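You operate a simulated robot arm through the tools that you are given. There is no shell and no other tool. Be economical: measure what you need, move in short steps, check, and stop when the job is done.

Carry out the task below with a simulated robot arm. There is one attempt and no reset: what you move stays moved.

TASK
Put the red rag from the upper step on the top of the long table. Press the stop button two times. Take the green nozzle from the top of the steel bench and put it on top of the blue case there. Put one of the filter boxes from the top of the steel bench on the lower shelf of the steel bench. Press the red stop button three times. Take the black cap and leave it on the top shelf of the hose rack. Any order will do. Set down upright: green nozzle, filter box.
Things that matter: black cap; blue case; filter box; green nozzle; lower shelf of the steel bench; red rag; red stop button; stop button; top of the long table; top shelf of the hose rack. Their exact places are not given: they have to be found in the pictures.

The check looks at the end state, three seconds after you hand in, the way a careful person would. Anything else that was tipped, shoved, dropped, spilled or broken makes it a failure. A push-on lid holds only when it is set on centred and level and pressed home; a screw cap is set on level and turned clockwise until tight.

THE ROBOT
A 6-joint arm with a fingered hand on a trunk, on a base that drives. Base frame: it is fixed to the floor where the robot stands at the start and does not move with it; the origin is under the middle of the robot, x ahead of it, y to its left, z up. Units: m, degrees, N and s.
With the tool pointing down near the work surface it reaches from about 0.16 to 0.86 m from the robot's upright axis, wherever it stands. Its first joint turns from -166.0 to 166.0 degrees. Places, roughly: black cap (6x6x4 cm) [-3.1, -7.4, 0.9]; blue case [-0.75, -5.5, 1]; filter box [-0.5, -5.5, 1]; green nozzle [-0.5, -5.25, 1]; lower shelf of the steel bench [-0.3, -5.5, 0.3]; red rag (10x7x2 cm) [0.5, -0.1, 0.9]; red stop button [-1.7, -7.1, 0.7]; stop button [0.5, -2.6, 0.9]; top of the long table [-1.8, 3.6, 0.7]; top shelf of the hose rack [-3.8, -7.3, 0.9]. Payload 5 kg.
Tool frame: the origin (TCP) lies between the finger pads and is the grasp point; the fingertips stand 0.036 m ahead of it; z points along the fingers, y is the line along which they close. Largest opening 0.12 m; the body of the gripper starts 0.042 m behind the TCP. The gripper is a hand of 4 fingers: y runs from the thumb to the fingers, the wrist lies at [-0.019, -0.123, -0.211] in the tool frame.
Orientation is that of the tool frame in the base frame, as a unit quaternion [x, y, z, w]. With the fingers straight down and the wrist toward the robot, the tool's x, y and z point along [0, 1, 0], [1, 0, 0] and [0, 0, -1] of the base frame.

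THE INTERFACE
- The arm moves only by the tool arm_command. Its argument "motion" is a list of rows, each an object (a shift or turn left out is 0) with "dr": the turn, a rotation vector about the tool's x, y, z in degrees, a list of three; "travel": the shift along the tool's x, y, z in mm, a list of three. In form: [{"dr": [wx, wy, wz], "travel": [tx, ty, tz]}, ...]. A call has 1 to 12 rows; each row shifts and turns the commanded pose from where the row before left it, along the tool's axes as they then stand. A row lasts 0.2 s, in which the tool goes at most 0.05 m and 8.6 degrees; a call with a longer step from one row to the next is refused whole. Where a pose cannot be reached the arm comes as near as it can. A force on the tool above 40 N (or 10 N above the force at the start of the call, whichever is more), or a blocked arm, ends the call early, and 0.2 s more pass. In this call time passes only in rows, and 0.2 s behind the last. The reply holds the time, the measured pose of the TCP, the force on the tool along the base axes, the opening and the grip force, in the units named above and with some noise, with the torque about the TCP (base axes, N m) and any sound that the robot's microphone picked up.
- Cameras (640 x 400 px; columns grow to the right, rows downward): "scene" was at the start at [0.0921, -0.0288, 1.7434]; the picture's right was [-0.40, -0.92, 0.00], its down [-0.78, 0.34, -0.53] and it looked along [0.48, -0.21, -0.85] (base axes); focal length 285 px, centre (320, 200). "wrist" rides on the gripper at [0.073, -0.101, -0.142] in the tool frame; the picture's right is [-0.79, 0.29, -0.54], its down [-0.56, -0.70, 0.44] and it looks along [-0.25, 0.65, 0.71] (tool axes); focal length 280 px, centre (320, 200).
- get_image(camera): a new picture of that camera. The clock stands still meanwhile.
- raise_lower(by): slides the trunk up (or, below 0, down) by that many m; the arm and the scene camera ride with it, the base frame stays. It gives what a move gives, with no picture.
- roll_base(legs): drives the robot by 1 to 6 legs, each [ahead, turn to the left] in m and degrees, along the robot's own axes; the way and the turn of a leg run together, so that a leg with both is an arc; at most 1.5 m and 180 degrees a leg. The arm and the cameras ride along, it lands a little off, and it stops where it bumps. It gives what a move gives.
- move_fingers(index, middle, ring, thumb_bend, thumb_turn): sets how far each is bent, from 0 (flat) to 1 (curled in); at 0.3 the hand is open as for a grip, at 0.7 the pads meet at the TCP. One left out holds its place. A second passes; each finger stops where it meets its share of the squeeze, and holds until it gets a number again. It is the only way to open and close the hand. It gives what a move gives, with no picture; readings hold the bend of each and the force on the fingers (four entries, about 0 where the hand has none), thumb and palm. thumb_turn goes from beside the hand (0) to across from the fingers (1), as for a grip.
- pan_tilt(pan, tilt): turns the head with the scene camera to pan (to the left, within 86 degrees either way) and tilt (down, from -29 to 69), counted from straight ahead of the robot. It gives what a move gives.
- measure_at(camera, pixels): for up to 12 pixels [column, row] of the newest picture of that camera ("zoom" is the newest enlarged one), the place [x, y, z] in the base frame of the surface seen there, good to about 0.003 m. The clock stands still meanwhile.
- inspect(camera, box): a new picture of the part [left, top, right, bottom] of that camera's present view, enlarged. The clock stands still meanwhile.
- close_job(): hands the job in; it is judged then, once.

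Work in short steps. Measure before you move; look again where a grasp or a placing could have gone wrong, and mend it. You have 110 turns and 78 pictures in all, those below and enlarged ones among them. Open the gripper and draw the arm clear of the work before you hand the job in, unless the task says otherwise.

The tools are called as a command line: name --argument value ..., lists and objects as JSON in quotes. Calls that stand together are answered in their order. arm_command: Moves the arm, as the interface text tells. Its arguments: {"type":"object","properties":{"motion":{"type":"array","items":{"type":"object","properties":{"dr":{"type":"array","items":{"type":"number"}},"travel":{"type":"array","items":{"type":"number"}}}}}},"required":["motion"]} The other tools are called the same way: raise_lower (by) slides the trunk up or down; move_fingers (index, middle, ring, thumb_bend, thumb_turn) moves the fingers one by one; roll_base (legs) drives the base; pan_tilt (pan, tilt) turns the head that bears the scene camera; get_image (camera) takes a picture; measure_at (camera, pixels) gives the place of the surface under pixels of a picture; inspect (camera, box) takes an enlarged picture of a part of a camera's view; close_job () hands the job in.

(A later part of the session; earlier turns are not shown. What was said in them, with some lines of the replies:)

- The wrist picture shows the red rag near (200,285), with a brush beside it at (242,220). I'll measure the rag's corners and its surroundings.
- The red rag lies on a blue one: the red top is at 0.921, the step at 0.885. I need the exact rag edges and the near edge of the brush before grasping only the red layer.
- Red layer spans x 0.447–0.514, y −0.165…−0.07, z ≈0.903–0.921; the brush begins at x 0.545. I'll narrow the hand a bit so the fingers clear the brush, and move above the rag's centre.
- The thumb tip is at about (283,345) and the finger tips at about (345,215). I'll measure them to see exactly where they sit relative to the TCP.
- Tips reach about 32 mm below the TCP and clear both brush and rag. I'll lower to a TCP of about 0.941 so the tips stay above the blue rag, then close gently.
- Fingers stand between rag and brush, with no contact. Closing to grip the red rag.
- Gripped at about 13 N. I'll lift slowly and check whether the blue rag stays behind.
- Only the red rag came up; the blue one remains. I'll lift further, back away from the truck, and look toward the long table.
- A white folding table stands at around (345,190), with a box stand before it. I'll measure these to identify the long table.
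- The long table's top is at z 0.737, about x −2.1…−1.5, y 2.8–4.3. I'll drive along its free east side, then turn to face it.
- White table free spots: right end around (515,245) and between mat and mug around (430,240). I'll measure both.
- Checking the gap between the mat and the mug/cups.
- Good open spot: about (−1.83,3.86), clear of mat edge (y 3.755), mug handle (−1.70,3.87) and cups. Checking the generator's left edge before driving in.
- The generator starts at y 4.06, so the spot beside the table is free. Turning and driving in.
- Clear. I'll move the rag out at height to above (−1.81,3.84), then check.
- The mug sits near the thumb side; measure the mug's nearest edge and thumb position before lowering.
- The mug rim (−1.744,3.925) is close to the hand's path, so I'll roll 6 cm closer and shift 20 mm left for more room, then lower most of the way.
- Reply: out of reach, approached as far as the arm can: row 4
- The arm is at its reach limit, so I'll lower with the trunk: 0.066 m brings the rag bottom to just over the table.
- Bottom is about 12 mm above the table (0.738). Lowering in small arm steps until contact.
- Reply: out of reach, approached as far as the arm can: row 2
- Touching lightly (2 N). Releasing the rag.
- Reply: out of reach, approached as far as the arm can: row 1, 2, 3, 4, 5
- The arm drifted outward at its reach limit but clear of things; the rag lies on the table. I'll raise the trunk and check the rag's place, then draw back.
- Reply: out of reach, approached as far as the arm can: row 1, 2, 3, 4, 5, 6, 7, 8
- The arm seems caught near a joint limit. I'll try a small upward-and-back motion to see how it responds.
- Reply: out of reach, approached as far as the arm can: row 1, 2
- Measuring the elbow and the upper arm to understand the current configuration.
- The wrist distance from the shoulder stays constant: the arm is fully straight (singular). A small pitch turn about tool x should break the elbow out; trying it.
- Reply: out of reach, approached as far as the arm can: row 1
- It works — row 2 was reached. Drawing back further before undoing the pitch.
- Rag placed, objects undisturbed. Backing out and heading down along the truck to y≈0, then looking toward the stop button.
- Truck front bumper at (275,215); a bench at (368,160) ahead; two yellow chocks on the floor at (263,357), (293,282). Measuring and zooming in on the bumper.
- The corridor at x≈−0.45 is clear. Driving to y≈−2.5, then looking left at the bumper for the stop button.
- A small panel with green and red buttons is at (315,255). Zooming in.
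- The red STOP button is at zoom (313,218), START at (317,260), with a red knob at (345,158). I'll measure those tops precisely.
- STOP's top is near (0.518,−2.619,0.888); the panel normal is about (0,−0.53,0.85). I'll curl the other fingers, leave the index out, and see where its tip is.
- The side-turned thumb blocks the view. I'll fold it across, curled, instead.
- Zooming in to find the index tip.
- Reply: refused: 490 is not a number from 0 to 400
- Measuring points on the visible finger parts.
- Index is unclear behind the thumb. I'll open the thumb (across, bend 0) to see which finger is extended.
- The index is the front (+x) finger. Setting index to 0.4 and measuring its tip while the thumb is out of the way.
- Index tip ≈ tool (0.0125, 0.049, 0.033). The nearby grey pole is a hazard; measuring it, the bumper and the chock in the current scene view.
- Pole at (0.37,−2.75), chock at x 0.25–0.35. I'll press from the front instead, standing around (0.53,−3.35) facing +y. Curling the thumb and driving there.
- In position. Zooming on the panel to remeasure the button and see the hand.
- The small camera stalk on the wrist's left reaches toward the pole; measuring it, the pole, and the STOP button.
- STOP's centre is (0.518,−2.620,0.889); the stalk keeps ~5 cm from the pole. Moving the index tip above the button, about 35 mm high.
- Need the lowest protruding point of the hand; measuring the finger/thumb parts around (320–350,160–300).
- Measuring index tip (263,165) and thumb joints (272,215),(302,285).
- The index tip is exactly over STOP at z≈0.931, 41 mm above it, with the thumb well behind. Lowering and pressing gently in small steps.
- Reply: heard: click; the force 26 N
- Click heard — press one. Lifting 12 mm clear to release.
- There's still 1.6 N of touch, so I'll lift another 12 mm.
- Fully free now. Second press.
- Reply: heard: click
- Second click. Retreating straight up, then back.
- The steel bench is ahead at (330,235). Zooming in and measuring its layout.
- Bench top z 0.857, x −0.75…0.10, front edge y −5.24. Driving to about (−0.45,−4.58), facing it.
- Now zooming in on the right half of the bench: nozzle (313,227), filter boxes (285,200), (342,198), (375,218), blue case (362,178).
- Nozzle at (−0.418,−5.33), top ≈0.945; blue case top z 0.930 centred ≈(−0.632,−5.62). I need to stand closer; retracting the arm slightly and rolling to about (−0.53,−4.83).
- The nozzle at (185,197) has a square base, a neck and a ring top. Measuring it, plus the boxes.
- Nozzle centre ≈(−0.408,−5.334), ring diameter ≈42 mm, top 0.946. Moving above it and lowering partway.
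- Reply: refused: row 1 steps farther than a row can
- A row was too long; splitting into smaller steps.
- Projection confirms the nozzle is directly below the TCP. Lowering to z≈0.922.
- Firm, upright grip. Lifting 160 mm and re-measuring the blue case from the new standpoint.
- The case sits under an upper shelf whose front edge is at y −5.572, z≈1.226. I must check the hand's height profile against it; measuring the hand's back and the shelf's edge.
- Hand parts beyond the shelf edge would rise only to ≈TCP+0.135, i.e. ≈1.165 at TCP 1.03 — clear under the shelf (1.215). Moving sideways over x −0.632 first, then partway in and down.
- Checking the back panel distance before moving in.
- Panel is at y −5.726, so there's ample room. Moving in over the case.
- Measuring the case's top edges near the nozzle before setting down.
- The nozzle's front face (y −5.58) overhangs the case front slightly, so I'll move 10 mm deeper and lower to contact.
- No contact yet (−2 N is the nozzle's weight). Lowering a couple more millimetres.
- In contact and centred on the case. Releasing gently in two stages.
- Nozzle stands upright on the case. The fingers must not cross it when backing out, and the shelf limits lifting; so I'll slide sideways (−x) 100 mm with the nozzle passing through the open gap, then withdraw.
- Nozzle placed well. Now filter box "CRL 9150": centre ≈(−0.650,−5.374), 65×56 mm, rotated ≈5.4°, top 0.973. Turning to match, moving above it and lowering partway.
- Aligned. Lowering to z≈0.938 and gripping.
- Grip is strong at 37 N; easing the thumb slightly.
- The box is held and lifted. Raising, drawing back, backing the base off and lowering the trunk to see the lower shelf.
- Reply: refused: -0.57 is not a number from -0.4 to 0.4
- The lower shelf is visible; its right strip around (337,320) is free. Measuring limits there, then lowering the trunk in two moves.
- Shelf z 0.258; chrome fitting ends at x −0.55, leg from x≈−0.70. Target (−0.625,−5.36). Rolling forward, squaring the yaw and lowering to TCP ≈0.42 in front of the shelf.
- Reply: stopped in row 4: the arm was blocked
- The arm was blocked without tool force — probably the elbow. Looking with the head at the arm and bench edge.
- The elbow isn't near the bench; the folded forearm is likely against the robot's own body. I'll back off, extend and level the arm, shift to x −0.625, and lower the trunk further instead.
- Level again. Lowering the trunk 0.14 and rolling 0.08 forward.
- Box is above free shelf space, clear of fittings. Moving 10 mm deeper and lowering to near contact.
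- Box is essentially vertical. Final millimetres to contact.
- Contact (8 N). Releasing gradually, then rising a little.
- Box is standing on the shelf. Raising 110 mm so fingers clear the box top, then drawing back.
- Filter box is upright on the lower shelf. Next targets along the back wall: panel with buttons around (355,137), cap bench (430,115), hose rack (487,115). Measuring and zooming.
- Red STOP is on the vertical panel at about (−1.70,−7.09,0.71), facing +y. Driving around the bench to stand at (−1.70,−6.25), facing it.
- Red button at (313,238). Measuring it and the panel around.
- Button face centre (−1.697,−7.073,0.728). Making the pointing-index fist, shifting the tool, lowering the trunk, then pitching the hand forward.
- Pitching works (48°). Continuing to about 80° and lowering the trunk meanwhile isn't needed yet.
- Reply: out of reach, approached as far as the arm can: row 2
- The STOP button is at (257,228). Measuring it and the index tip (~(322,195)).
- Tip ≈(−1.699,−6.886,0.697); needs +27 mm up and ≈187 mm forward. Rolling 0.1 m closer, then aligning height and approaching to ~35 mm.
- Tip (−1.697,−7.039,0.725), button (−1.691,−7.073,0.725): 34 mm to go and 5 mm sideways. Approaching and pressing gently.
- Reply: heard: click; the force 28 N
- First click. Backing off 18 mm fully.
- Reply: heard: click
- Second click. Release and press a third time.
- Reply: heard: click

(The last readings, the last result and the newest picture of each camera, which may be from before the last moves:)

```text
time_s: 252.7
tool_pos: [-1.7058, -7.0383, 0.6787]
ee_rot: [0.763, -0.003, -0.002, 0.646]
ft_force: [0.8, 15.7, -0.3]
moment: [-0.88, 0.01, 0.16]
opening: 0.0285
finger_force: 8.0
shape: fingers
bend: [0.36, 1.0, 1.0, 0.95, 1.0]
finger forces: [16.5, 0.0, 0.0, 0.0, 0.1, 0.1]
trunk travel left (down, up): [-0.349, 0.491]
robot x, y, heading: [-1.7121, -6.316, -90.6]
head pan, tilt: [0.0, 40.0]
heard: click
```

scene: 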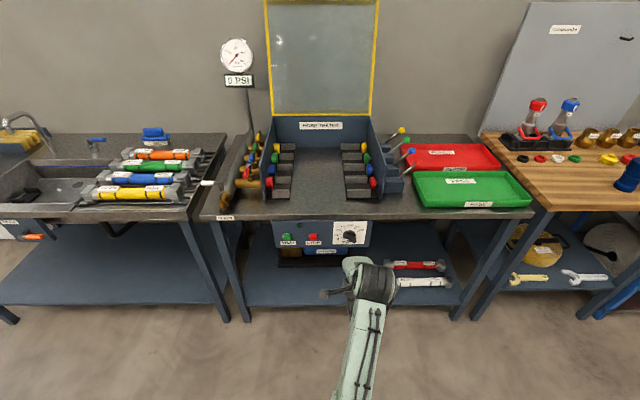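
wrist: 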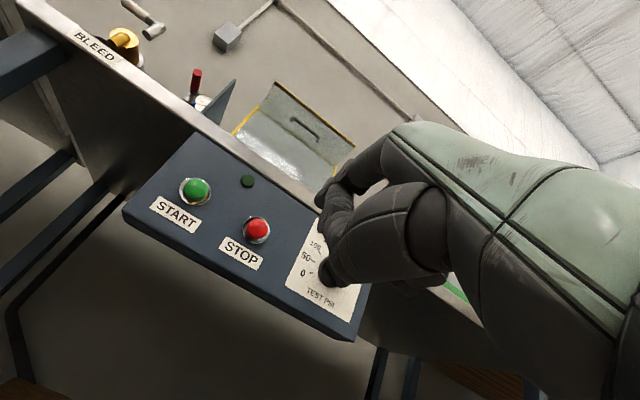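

Three clicks done. Backing off, restoring the tool-down pose, raising the trunk and moving over to the wooden bench.

arm_command --motion '[{"travel": [0, -1.6, -10]}, {"travel": [0, -3, -20]}, {"travel": [0, -6, -40]}]'

roll_base --legs '[[-0.25, 0]]'

arm_command --motion '[{"dr": [8.1, 0, 0]}, {"dr": [8.1, 0, 0]}, {"dr": [8.1, 0, 0]}, {"dr": [8.1, 0, 0]}, {"dr": [8.1, 0, 0]}, {"dr": [8.1, 0, 0]}, {"dr": [8.1, 0, 0]}, {"dr": [8.1, 0, 0]}, {"dr": [8.1, 0, 0]}, {"dr": [7.6, 0, 0]}]'

raise_lower --by 0.4

raise_lower --by 0.08

move_fingers --index 0.3 --middle 0.3 --ring 0.3 --thumb_bend 0.3 --thumb_turn 1

roll_base --legs '[[0, -89.4], [1.2, 0], [0, 90]]'

pan_tilt --pan -18 --tilt 35

get_image --camera "scene"

```text
time_s: 253.5
tool_pos: [-1.7052, -6.9693, 0.6816]
ee_rot: [0.763, -0.003, -0.002, 0.646]
ft_force: [0.2, 0.7, 0.8]
moment: [0.01, 0.0, -0.02]
opening: 0.0285
finger_force: 0.0
shape: fingers
bend: [0.36, 1.0, 1.0, 0.95, 1.0]
finger forces: [0.1, 0.0, 0.1, 0.0, 0.0, 0.0]
trunk travel left (down, up): [-0.349, 0.491]
robot x, y, heading: [-1.7156, -6.3149, -90.7]
head pan, tilt: [0.0, 40.0]
```

```text
time_s: 255.4
tool_pos: [-1.7022, -6.7207, 0.6811]
ee_rot: [0.764, -0.002, -0.001, 0.646]
ft_force: [-0.4, -0.5, -0.2]
moment: [-0.02, 0.03, 0.02]
opening: 0.0284
finger_force: 0.0
shape: fingers
bend: [0.36, 1.0, 1.0, 0.95, 1.0]
finger forces: [0.1, 0.0, 0.0, 0.1, 0.1, 0.0]
trunk travel left (down, up): [-0.349, 0.491]
robot x, y, heading: [-1.7115, -6.066, -90.3]
head pan, tilt: [0.0, 40.0]
```

```text
time_s: 257.6
tool_pos: [-1.7016, -6.7207, 0.6794]
ee_rot: [1.0, -0.001, 0.0, -0.002]
ft_force: [0.3, 0.0, 0.2]
moment: [0.01, -0.02, -0.01]
opening: 0.0286
finger_force: 0.0
shape: fingers
bend: [0.36, 1.0, 1.0, 0.95, 1.0]
finger forces: [0.1, 0.1, 0.0, 0.0, 0.1, 0.0]
trunk travel left (down, up): [-0.349, 0.491]
robot x, y, heading: [-1.7138, -6.0685, -90.0]
head pan, tilt: [0.0, 40.0]
```

```text
time_s: 261.4
tool_pos: [-1.7021, -6.7218, 1.0811]
ee_rot: [1.0, -0.001, 0.001, 0.0]
ft_force: [0.0, 0.2, -0.7]
moment: [-0.01, -0.04, 0.01]
opening: 0.0284
finger_force: 0.0
shape: fingers
bend: [0.36, 1.0, 1.0, 0.95, 1.0]
finger forces: [0.1, 0.0, 0.0, 0.0, 0.1, 0.0]
trunk travel left (down, up): [-0.749, 0.091]
robot x, y, heading: [-1.7105, -6.0691, -90.3]
head pan, tilt: [0.0, 40.0]
```

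```text
time_s: 262.6
tool_pos: [-1.7024, -6.7224, 1.1601]
ee_rot: [1.0, 0.0, 0.001, 0.0]
ft_force: [-0.7, -1.1, -0.2]
moment: [0.01, 0.0, 0.03]
opening: 0.0284
finger_force: 0.0
shape: fingers
bend: [0.36, 1.0, 1.0, 0.95, 1.0]
finger forces: [0.0, 0.0, 0.0, 0.0, 0.0, 0.1]
trunk travel left (down, up): [-0.829, 0.011]
robot x, y, heading: [-1.715, -6.0679, -90.6]
head pan, tilt: [0.0, 40.0]
```

```text
time_s: 263.6
tool_pos: [-1.7014, -6.7218, 1.1601]
ee_rot: [1.0, -0.001, 0.001, 0.0]
ft_force: [1.0, -0.1, 0.1]
moment: [0.02, -0.02, -0.01]
opening: 0.1231
finger_force: 0.1
shape: fingers
bend: [0.3, 0.3, 0.3, 0.3, 0.98]
finger forces: [0.0, 0.0, 0.0, 0.1, 0.0, 0.0]
trunk travel left (down, up): [-0.829, 0.011]
robot x, y, heading: [-1.7137, -6.0701, -90.4]
head pan, tilt: [0.0, 40.0]
```

```text
time_s: 279.4
tool_pos: [-2.9082, -6.7198, 1.1597]
ee_rot: [1.0, -0.001, 0.001, 0.001]
ft_force: [0.0, -1.0, 0.2]
moment: [0.02, 0.0, 0.0]
opening: 0.1232
finger_force: 0.0
shape: fingers
bend: [0.3, 0.3, 0.3, 0.3, 0.98]
finger forces: [0.0, 0.0, 0.0, 0.0, 0.1, 0.1]
trunk travel left (down, up): [-0.829, 0.011]
robot x, y, heading: [-2.9208, -6.0679, -90.4]
head pan, tilt: [0.0, 40.0]
```

```text
time_s: 280.2
tool_pos: [-2.9076, -6.7201, 1.1597]
ee_rot: [1.0, -0.001, 0.0, 0.0]
ft_force: [-0.4, -0.5, -0.9]
moment: [-0.02, 0.02, 0.01]
opening: 0.1231
finger_force: 0.2
shape: fingers
bend: [0.3, 0.3, 0.3, 0.3, 0.98]
finger forces: [0.0, 0.0, 0.0, 0.0, 0.1, 0.1]
trunk travel left (down, up): [-0.829, 0.011]
robot x, y, heading: [-2.9154, -6.0678, -90.0]
head pan, tilt: [-18.0, 35.0]
```

```text
10 pictures are left
```

scene: 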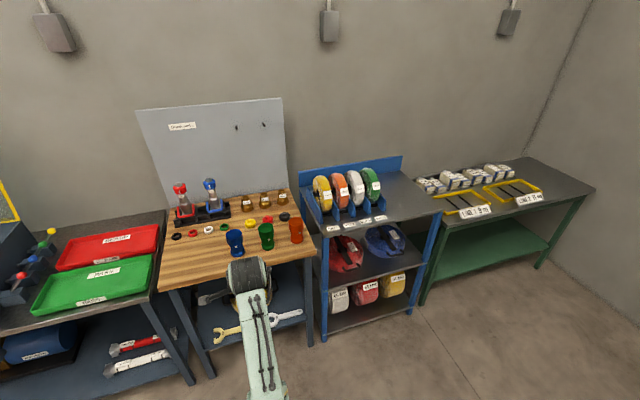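

A row of caps on the wooden bench from (177,236) to (285,217). Measuring and zooming.

inspect --camera "scene" --box '[160, 170, 400, 270]'

measure_at --camera "scene" --pixels '[[285, 216], [177, 236], [266, 219], [279, 216], [291, 216], [285, 221], [270, 240], [400, 195], [385, 212], [420, 205], [345, 215], [410, 185]]'

```text
2.67 times, centred on (280, 220) of scene
```

zoom: 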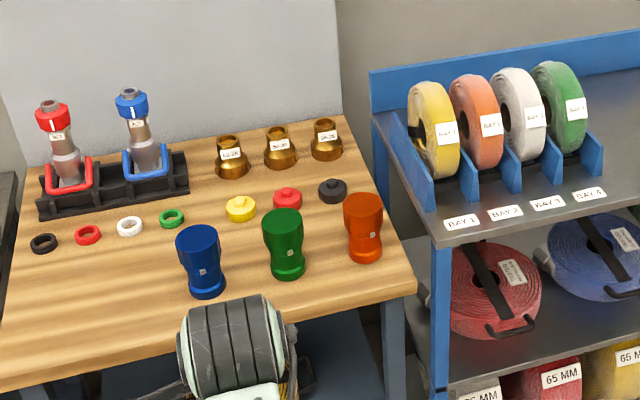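

```text
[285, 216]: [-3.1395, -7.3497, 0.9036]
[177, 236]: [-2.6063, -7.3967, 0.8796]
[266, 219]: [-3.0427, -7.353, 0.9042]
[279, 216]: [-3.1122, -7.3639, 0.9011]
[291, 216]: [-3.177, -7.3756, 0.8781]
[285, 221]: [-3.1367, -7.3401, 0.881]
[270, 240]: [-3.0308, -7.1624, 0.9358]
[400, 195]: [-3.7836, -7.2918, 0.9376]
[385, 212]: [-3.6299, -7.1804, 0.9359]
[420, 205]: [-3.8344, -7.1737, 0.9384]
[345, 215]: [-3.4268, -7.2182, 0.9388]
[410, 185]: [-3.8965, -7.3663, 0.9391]
```

The black cap is at zoom (332,190); measuring its neighbours — orange nozzle, brass adapter, red cap — to choose a grasp direction.

measure_at --camera "zoom" --pixels '[[332, 182], [332, 202], [319, 192], [346, 188], [363, 200], [345, 215], [363, 245], [380, 205], [326, 158], [340, 155], [300, 198], [326, 122]]'

```text
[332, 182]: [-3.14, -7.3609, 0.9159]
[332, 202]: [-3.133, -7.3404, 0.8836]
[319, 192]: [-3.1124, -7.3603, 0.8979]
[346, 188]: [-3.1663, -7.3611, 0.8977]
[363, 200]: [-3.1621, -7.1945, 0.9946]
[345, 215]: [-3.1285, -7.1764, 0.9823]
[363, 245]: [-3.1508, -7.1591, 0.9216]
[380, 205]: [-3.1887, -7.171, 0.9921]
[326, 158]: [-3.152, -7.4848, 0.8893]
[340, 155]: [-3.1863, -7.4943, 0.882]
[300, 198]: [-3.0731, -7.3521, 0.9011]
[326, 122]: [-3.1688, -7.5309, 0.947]
```

Regular grasp direction has room (11 cm in front, 9 cm behind). Retracting a bit and driving to about (−3.14,−6.62).

arm_command --motion '[{"travel": [0, -45, 0]}, {"travel": [0, -45, 0]}, {"travel": [0, -40, 0]}]'

roll_base --legs '[[0, -22.2], [0.596, 0], [0, 22.2]]'

```text
time_s: 281.0
tool_pos: [-2.9065, -6.5901, 1.1618]
ee_rot: [1.0, -0.001, 0.001, 0.002]
ft_force: [-0.6, 0.4, 0.1]
moment: [0.0, 0.03, -0.01]
opening: 0.1233
finger_force: 0.1
shape: fingers
bend: [0.3, 0.3, 0.3, 0.3, 0.98]
finger forces: [0.0, 0.0, 0.1, 0.0, 0.1, 0.1]
trunk travel left (down, up): [-0.829, 0.011]
robot x, y, heading: [-2.92, -6.0649, -90.1]
head pan, tilt: [-18.0, 35.0]
```

```text
time_s: 287.4
tool_pos: [-3.139, -7.1455, 1.1603]
ee_rot: [1.0, -0.004, 0.001, 0.0]
ft_force: [-0.2, 0.0, -0.1]
moment: [0.01, -0.02, 0.02]
opening: 0.1234
finger_force: 0.0
shape: fingers
bend: [0.3, 0.3, 0.3, 0.3, 0.98]
finger forces: [0.1, 0.0, 0.0, 0.0, 0.0, 0.0]
trunk travel left (down, up): [-0.829, 0.011]
robot x, y, heading: [-3.1519, -6.6209, -90.6]
head pan, tilt: [-18.0, 35.0]
```

Moving forward over the cap and lowering with the trunk.

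arm_command --motion '[{"travel": [0, 45, 0]}, {"travel": [0, 45, 0]}, {"travel": [0, 45, 0]}, {"travel": [0, 45, 0]}, {"travel": [0, 41, 0]}]'

raise_lower --by -0.15

get_image --camera "wrist"

```text
time_s: 288.6
tool_pos: [-3.14, -7.3679, 1.1587]
ee_rot: [1.0, -0.004, -0.001, -0.001]
ft_force: [-0.2, -0.5, -0.1]
moment: [0.01, -0.01, -0.01]
opening: 0.1232
finger_force: 0.0
shape: fingers
bend: [0.3, 0.3, 0.3, 0.3, 0.98]
finger forces: [0.0, 0.1, 0.0, 0.1, 0.0, 0.1]
trunk travel left (down, up): [-0.829, 0.011]
robot x, y, heading: [-3.1476, -6.6192, -90.5]
head pan, tilt: [-18.0, 35.0]
```

```text
time_s: 290.3
tool_pos: [-3.1407, -7.3663, 1.0105]
ee_rot: [1.0, -0.003, 0.0, 0.0]
ft_force: [0.0, 0.0, -0.9]
moment: [-0.02, 0.0, 0.03]
opening: 0.1232
finger_force: 0.0
shape: fingers
bend: [0.3, 0.3, 0.3, 0.3, 0.98]
finger forces: [0.1, 0.1, 0.0, 0.0, 0.0, 0.0]
trunk travel left (down, up): [-0.679, 0.161]
robot x, y, heading: [-3.1491, -6.6232, -90.3]
head pan, tilt: [-18.0, 35.0]
```

```text
8 pictures are left
```

wrist: 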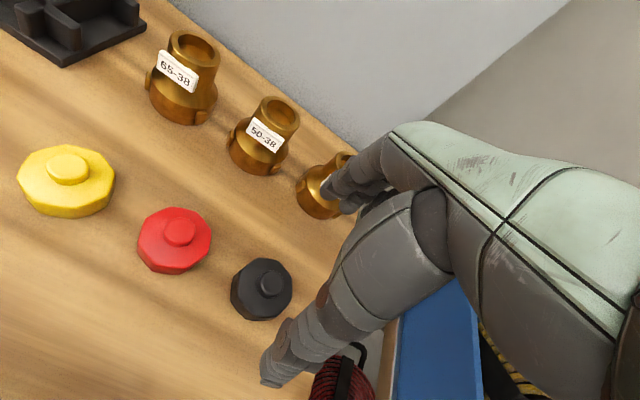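

The cap lies right beneath the TCP (expected (270,285)). Measuring cap and brass clearance.

measure_at --camera "wrist" --pixels '[[271, 283], [235, 292], [288, 280], [262, 317], [262, 262], [318, 210], [305, 195], [300, 250], [209, 245], [225, 330]]'

```text
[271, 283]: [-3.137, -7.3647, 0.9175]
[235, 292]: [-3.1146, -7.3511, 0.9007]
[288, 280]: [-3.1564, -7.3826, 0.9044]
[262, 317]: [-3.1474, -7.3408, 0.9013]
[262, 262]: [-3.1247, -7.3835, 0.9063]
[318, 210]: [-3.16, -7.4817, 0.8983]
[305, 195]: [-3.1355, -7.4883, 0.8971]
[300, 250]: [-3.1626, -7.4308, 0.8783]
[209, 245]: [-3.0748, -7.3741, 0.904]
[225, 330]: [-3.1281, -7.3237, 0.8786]
```

Centred. Lowering to TCP 0.918 and gripping gently.

arm_command --motion '[{"travel": [3, 0, 40]}, {"travel": [0, 0, 30]}, {"travel": [0, 0, 15]}, {"travel": [0, 0, 7]}]'

move_fingers --index 0.6 --middle 0.6 --ring 0.6 --thumb_bend 0.58

```text
time_s: 291.3
tool_pos: [-3.137, -7.367, 0.9179]
ee_rot: [1.0, -0.004, 0.0, 0.0]
ft_force: [0.0, -0.2, 0.6]
moment: [0.02, -0.01, 0.01]
opening: 0.1232
finger_force: 0.1
shape: fingers
bend: [0.3, 0.3, 0.3, 0.3, 0.98]
finger forces: [0.0, 0.1, 0.0, 0.1, 0.0, 0.0]
trunk travel left (down, up): [-0.679, 0.161]
robot x, y, heading: [-3.1479, -6.6221, -90.7]
head pan, tilt: [-18.0, 35.0]
```

```text
time_s: 292.3
tool_pos: [-3.1368, -7.3667, 0.9211]
ee_rot: [1.0, -0.004, 0.001, 0.003]
ft_force: [0.9, -6.7, 17.8]
moment: [-0.73, 0.15, 0.09]
opening: 0.0533
finger_force: 13.9
shape: fingers
bend: [0.55, 0.55, 0.6, 0.53, 1.0]
finger forces: [4.7, 17.9, 0.0, 0.0, 5.3, 0.0]
trunk travel left (down, up): [-0.679, 0.161]
robot x, y, heading: [-3.1477, -6.6191, -90.3]
head pan, tilt: [-18.0, 35.0]
```

The tips press the bench slightly (18 N); lifting 4 mm and re-tightening.

arm_command --motion '[{"travel": [0, 0, -3]}]'

move_fingers --index 0.62 --middle 0.62 --ring 0.6 --thumb_bend 0.6

arm_command --motion '[{"travel": [0, 0, -10]}, {"travel": [0, 0, -20]}, {"travel": [0, 0, -25]}]'

get_image --camera "wrist"

```text
time_s: 292.7
tool_pos: [-3.1371, -7.3658, 0.9218]
ee_rot: [1.0, -0.003, -0.001, -0.001]
ft_force: [0.5, -4.8, 12.8]
moment: [-0.59, 0.15, 0.05]
opening: 0.0531
finger_force: 12.1
shape: fingers
bend: [0.56, 0.56, 0.6, 0.53, 1.0]
finger forces: [4.5, 14.1, 0.0, 0.0, 5.6, 0.1]
trunk travel left (down, up): [-0.679, 0.161]
robot x, y, heading: [-3.1469, -6.6207, -90.4]
head pan, tilt: [-18.0, 35.0]
```

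```text
time_s: 293.7
tool_pos: [-3.1382, -7.3668, 0.923]
ee_rot: [1.0, -0.003, 0.001, 0.0]
ft_force: [-0.1, -3.2, 8.3]
moment: [-0.37, 0.08, 0.01]
opening: 0.0525
finger_force: 12.9
shape: fingers
bend: [0.56, 0.57, 0.6, 0.53, 1.0]
finger forces: [5.3, 12.6, 0.0, 0.1, 9.1, 0.0]
trunk travel left (down, up): [-0.679, 0.161]
robot x, y, heading: [-3.1485, -6.624, -90.6]
head pan, tilt: [-18.0, 35.0]
```

```text
time_s: 294.5
tool_pos: [-3.1378, -7.3658, 0.9754]
ee_rot: [1.0, -0.004, 0.001, -0.001]
ft_force: [-0.2, 0.6, -0.8]
moment: [0.03, 0.01, -0.01]
opening: 0.0531
finger_force: 9.8
shape: fingers
bend: [0.56, 0.58, 0.6, 0.53, 1.0]
finger forces: [5.1, 4.5, 0.0, 0.1, 9.7, 0.0]
trunk travel left (down, up): [-0.679, 0.161]
robot x, y, heading: [-3.1495, -6.6243, -90.5]
head pan, tilt: [-18.0, 35.0]
```

```text
7 pictures are left
```

wrist: 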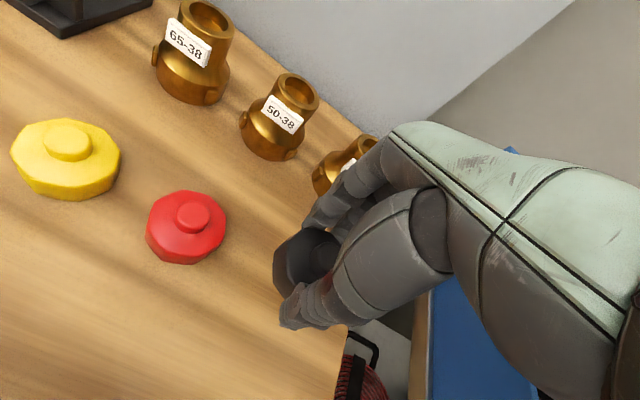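

Cap held upright. Raising, retracting and moving across to stand before the hose rack's free right part, around (−3.8,−7.27).

raise_lower --by 0.15

arm_command --motion '[{"travel": [0, -45, 0]}, {"travel": [0, -45, 0]}, {"travel": [0, -45, 0]}, {"travel": [0, -45, 0]}, {"travel": [0, -30, 0]}]'

roll_base --legs '[[-0.25, 0], [0, -89.5], [0.66, 0], [0, 90], [0.2, 0]]'

pan_tilt --pan 0 --tilt 45

get_image --camera "scene"

```text
time_s: 296.3
tool_pos: [-3.1378, -7.3661, 1.1258]
ee_rot: [1.0, -0.003, 0.001, 0.0]
ft_force: [0.8, 0.1, -0.2]
moment: [-0.02, 0.0, -0.02]
opening: 0.0529
finger_force: 9.5
shape: fingers
bend: [0.56, 0.58, 0.6, 0.53, 1.0]
finger forces: [4.9, 4.5, 0.0, 0.0, 9.7, 0.1]
trunk travel left (down, up): [-0.829, 0.011]
robot x, y, heading: [-3.1481, -6.6193, -90.5]
head pan, tilt: [-18.0, 35.0]
```

```text
time_s: 297.5
tool_pos: [-3.135, -7.1538, 1.1271]
ee_rot: [1.0, -0.004, 0.001, 0.0]
ft_force: [0.5, 0.5, -0.7]
moment: [0.0, -0.01, 0.0]
opening: 0.0529
finger_force: 9.3
shape: fingers
bend: [0.56, 0.58, 0.6, 0.53, 1.0]
finger forces: [5.1, 4.7, 0.0, 0.1, 9.6, 0.0]
trunk travel left (down, up): [-0.829, 0.011]
robot x, y, heading: [-3.1481, -6.6197, -90.4]
head pan, tilt: [-18.0, 35.0]
```

```text
time_s: 313.3
tool_pos: [-3.7782, -7.1036, 1.1254]
ee_rot: [1.0, 0.003, 0.001, 0.0]
ft_force: [0.1, -0.2, -0.6]
moment: [0.03, -0.01, 0.01]
opening: 0.0522
finger_force: 8.7
shape: fingers
bend: [0.57, 0.59, 0.6, 0.53, 1.0]
finger forces: [4.9, 4.4, 0.1, 0.0, 8.9, 0.0]
trunk travel left (down, up): [-0.829, 0.011]
robot x, y, heading: [-3.7961, -6.5705, -89.8]
head pan, tilt: [-18.0, 35.0]
```

```text
time_s: 314.1
tool_pos: [-3.7789, -7.1051, 1.125]
ee_rot: [1.0, 0.003, 0.001, -0.002]
ft_force: [0.2, -0.1, -0.7]
moment: [0.03, 0.02, 0.01]
opening: 0.0523
finger_force: 9.1
shape: fingers
bend: [0.57, 0.59, 0.6, 0.53, 1.0]
finger forces: [4.9, 4.4, 0.0, 0.1, 8.9, 0.0]
trunk travel left (down, up): [-0.829, 0.011]
robot x, y, heading: [-3.7943, -6.571, -89.7]
head pan, tilt: [0.0, 45.0]
```

```text
6 pictures are left
```

scene: 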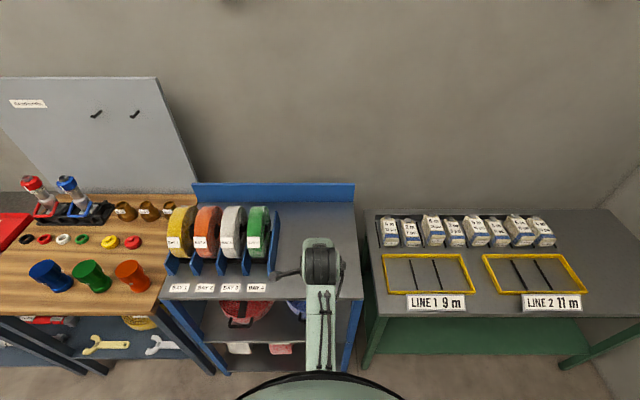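

Measuring the free area of the top shelf around (310,225) and the rack's limits.

measure_at --camera "scene" --pixels '[[310, 225], [276, 245], [272, 220], [352, 225], [355, 290], [330, 210], [345, 250], [290, 250], [275, 275], [320, 188]]'

```text
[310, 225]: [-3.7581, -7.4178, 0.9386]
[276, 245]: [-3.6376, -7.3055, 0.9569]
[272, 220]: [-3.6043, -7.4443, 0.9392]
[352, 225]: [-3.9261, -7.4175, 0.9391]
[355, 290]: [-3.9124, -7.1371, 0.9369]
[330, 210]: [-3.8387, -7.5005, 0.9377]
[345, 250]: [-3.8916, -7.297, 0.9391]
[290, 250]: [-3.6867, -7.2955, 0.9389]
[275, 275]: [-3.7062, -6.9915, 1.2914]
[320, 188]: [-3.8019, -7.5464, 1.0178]
```

Shelf z 0.939, free x −3.66…−3.92. Moving over (−3.795,−7.30) and lowering to just above.

arm_command --motion '[{"travel": [-8, 45, 0]}, {"travel": [-8, 45, 0]}, {"travel": [0, 45, 0]}, {"travel": [0, 45, 0]}, {"travel": [0, 15, 20]}, {"travel": [0, 0, 40]}, {"travel": [0, 0, 40]}, {"travel": [0, 0, 25]}, {"travel": [0, 0, 8]}]'

get_image --camera "wrist"

```text
time_s: 316.1
tool_pos: [-3.7933, -7.2999, 0.9938]
ee_rot: [1.0, 0.003, 0.0, 0.001]
ft_force: [0.6, -0.3, -1.4]
moment: [0.01, 0.01, 0.01]
opening: 0.0522
finger_force: 8.9
shape: fingers
bend: [0.57, 0.59, 0.6, 0.53, 1.0]
finger forces: [4.9, 4.3, 0.0, 0.1, 8.8, 0.0]
trunk travel left (down, up): [-0.829, 0.011]
robot x, y, heading: [-3.8004, -6.5706, -89.9]
head pan, tilt: [0.0, 45.0]
```

```text
5 pictures are left
```

wrist: 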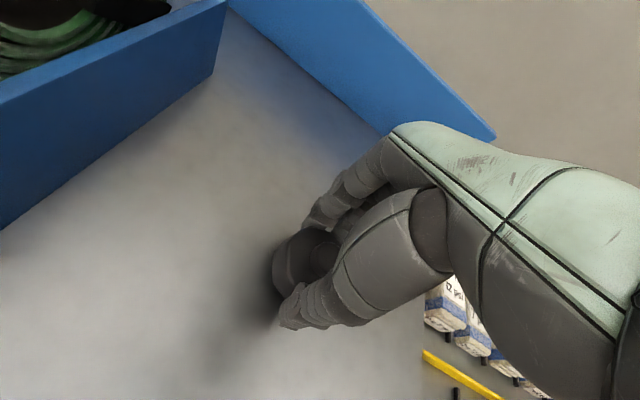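

Over free shelf area. Lowering in millimetre steps to contact.

arm_command --motion '[{"travel": [0, 0, 3]}, {"travel": [0, 0, 2]}, {"travel": [0, 0, 2]}, {"travel": [0, 0, 2]}]'

```text
time_s: 317.1
tool_pos: [-3.7929, -7.2999, 0.985]
ee_rot: [1.0, 0.003, -0.001, 0.0]
ft_force: [0.3, 0.1, -0.5]
moment: [0.05, -0.02, 0.05]
opening: 0.0523
finger_force: 9.1
shape: fingers
bend: [0.57, 0.59, 0.6, 0.53, 1.0]
finger forces: [5.0, 4.3, 0.0, 0.1, 8.8, 0.0]
trunk travel left (down, up): [-0.829, 0.011]
robot x, y, heading: [-3.7954, -6.5699, -89.9]
head pan, tilt: [0.0, 45.0]
```

arm_command --motion '[{"travel": [0, 0, 1.5]}, {"travel": [0, 0, 1.5]}]'

```text
time_s: 317.7
tool_pos: [-3.7928, -7.2996, 0.9812]
ee_rot: [1.0, 0.003, 0.0, 0.001]
ft_force: [0.2, -1.2, 3.7]
moment: [-0.1, 0.05, 0.01]
opening: 0.0522
finger_force: 11.1
shape: fingers
bend: [0.57, 0.59, 0.6, 0.53, 1.0]
finger forces: [5.0, 7.8, 0.1, 0.1, 9.3, 0.0]
trunk travel left (down, up): [-0.829, 0.011]
robot x, y, heading: [-3.8017, -6.5698, -90.1]
head pan, tilt: [0.0, 45.0]
5 turns are left
```

Contact. Releasing, rising and drawing back, then checking.

move_fingers --index 0.35 --middle 0.35 --ring 0.35 --thumb_bend 0.35

arm_command --motion '[{"travel": [0, 0, -20]}, {"travel": [0, 0, -40]}, {"travel": [0, 0, -40]}, {"travel": [0, 0, -20]}, {"travel": [0, -40, 0]}, {"travel": [0, -40, 0]}, {"travel": [0, -40, 0]}, {"travel": [0, -40, 0]}]'

roll_base --legs '[[-0.2, 0]]'

get_image --camera "scene"

```text
time_s: 318.7
tool_pos: [-3.7933, -7.3009, 0.9817]
ee_rot: [1.0, 0.002, 0.001, 0.0]
ft_force: [0.8, 0.0, 0.2]
moment: [-0.04, -0.02, -0.01]
opening: 0.1084
finger_force: 0.1
shape: fingers
bend: [0.35, 0.35, 0.35, 0.35, 0.98]
finger forces: [0.0, 0.1, 0.0, 0.1, 0.0, 0.0]
trunk travel left (down, up): [-0.829, 0.011]
robot x, y, heading: [-3.7966, -6.5674, -89.8]
head pan, tilt: [0.0, 45.0]
```

```text
time_s: 320.5
tool_pos: [-3.7945, -7.1381, 1.1042]
ee_rot: [1.0, 0.002, 0.0, 0.0]
ft_force: [0.2, 0.5, 0.1]
moment: [-0.05, 0.02, -0.01]
opening: 0.1088
finger_force: 0.0
shape: fingers
bend: [0.35, 0.35, 0.35, 0.35, 0.98]
finger forces: [0.1, 0.0, 0.1, 0.1, 0.0, 0.1]
trunk travel left (down, up): [-0.829, 0.011]
robot x, y, heading: [-3.7981, -6.5711, -90.0]
head pan, tilt: [0.0, 45.0]
```

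```text
time_s: 322.2
tool_pos: [-3.7939, -6.9386, 1.1017]
ee_rot: [1.0, 0.003, 0.0, -0.001]
ft_force: [-0.9, 0.1, 0.3]
moment: [0.0, -0.02, -0.01]
opening: 0.1087
finger_force: 0.1
shape: fingers
bend: [0.35, 0.35, 0.35, 0.35, 0.98]
finger forces: [0.0, 0.1, 0.1, 0.0, 0.0, 0.0]
trunk travel left (down, up): [-0.829, 0.011]
robot x, y, heading: [-3.7973, -6.3678, -89.9]
head pan, tilt: [0.0, 45.0]
```

```text
4 pictures are left
4 turns are left
```

scene: 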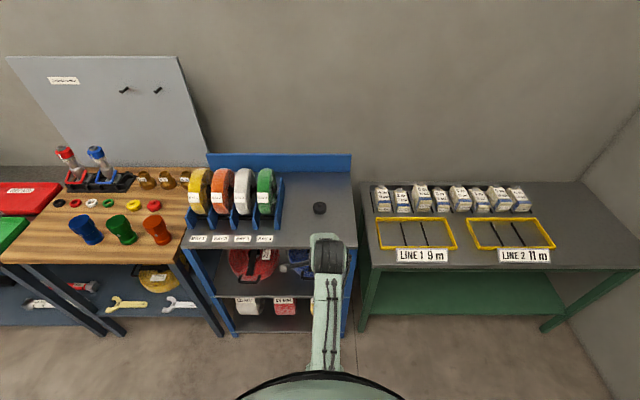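

The black cap sits on the top shelf of the hose rack at (319,208), the hand is open and clear, and nothing else has moved. Handing in.

close_job

```text
The job is handed in.
```

All six parts of the task are done and the job is handed in:

- **Rag:** the red rag is on top of the long table. The blue one under it stayed on the step.
- **Stop button:** pressed twice, with a click heard each time.
- **Nozzle:** the green nozzle stands upright on the blue case.
- **Filter box:** the box marked CRL 9150 stands upright on the lower shelf of the steel bench.
- **Red stop button:** pressed three times, with a click heard each time.
- **Cap:** the black cap is on the top shelf of the hose rack.
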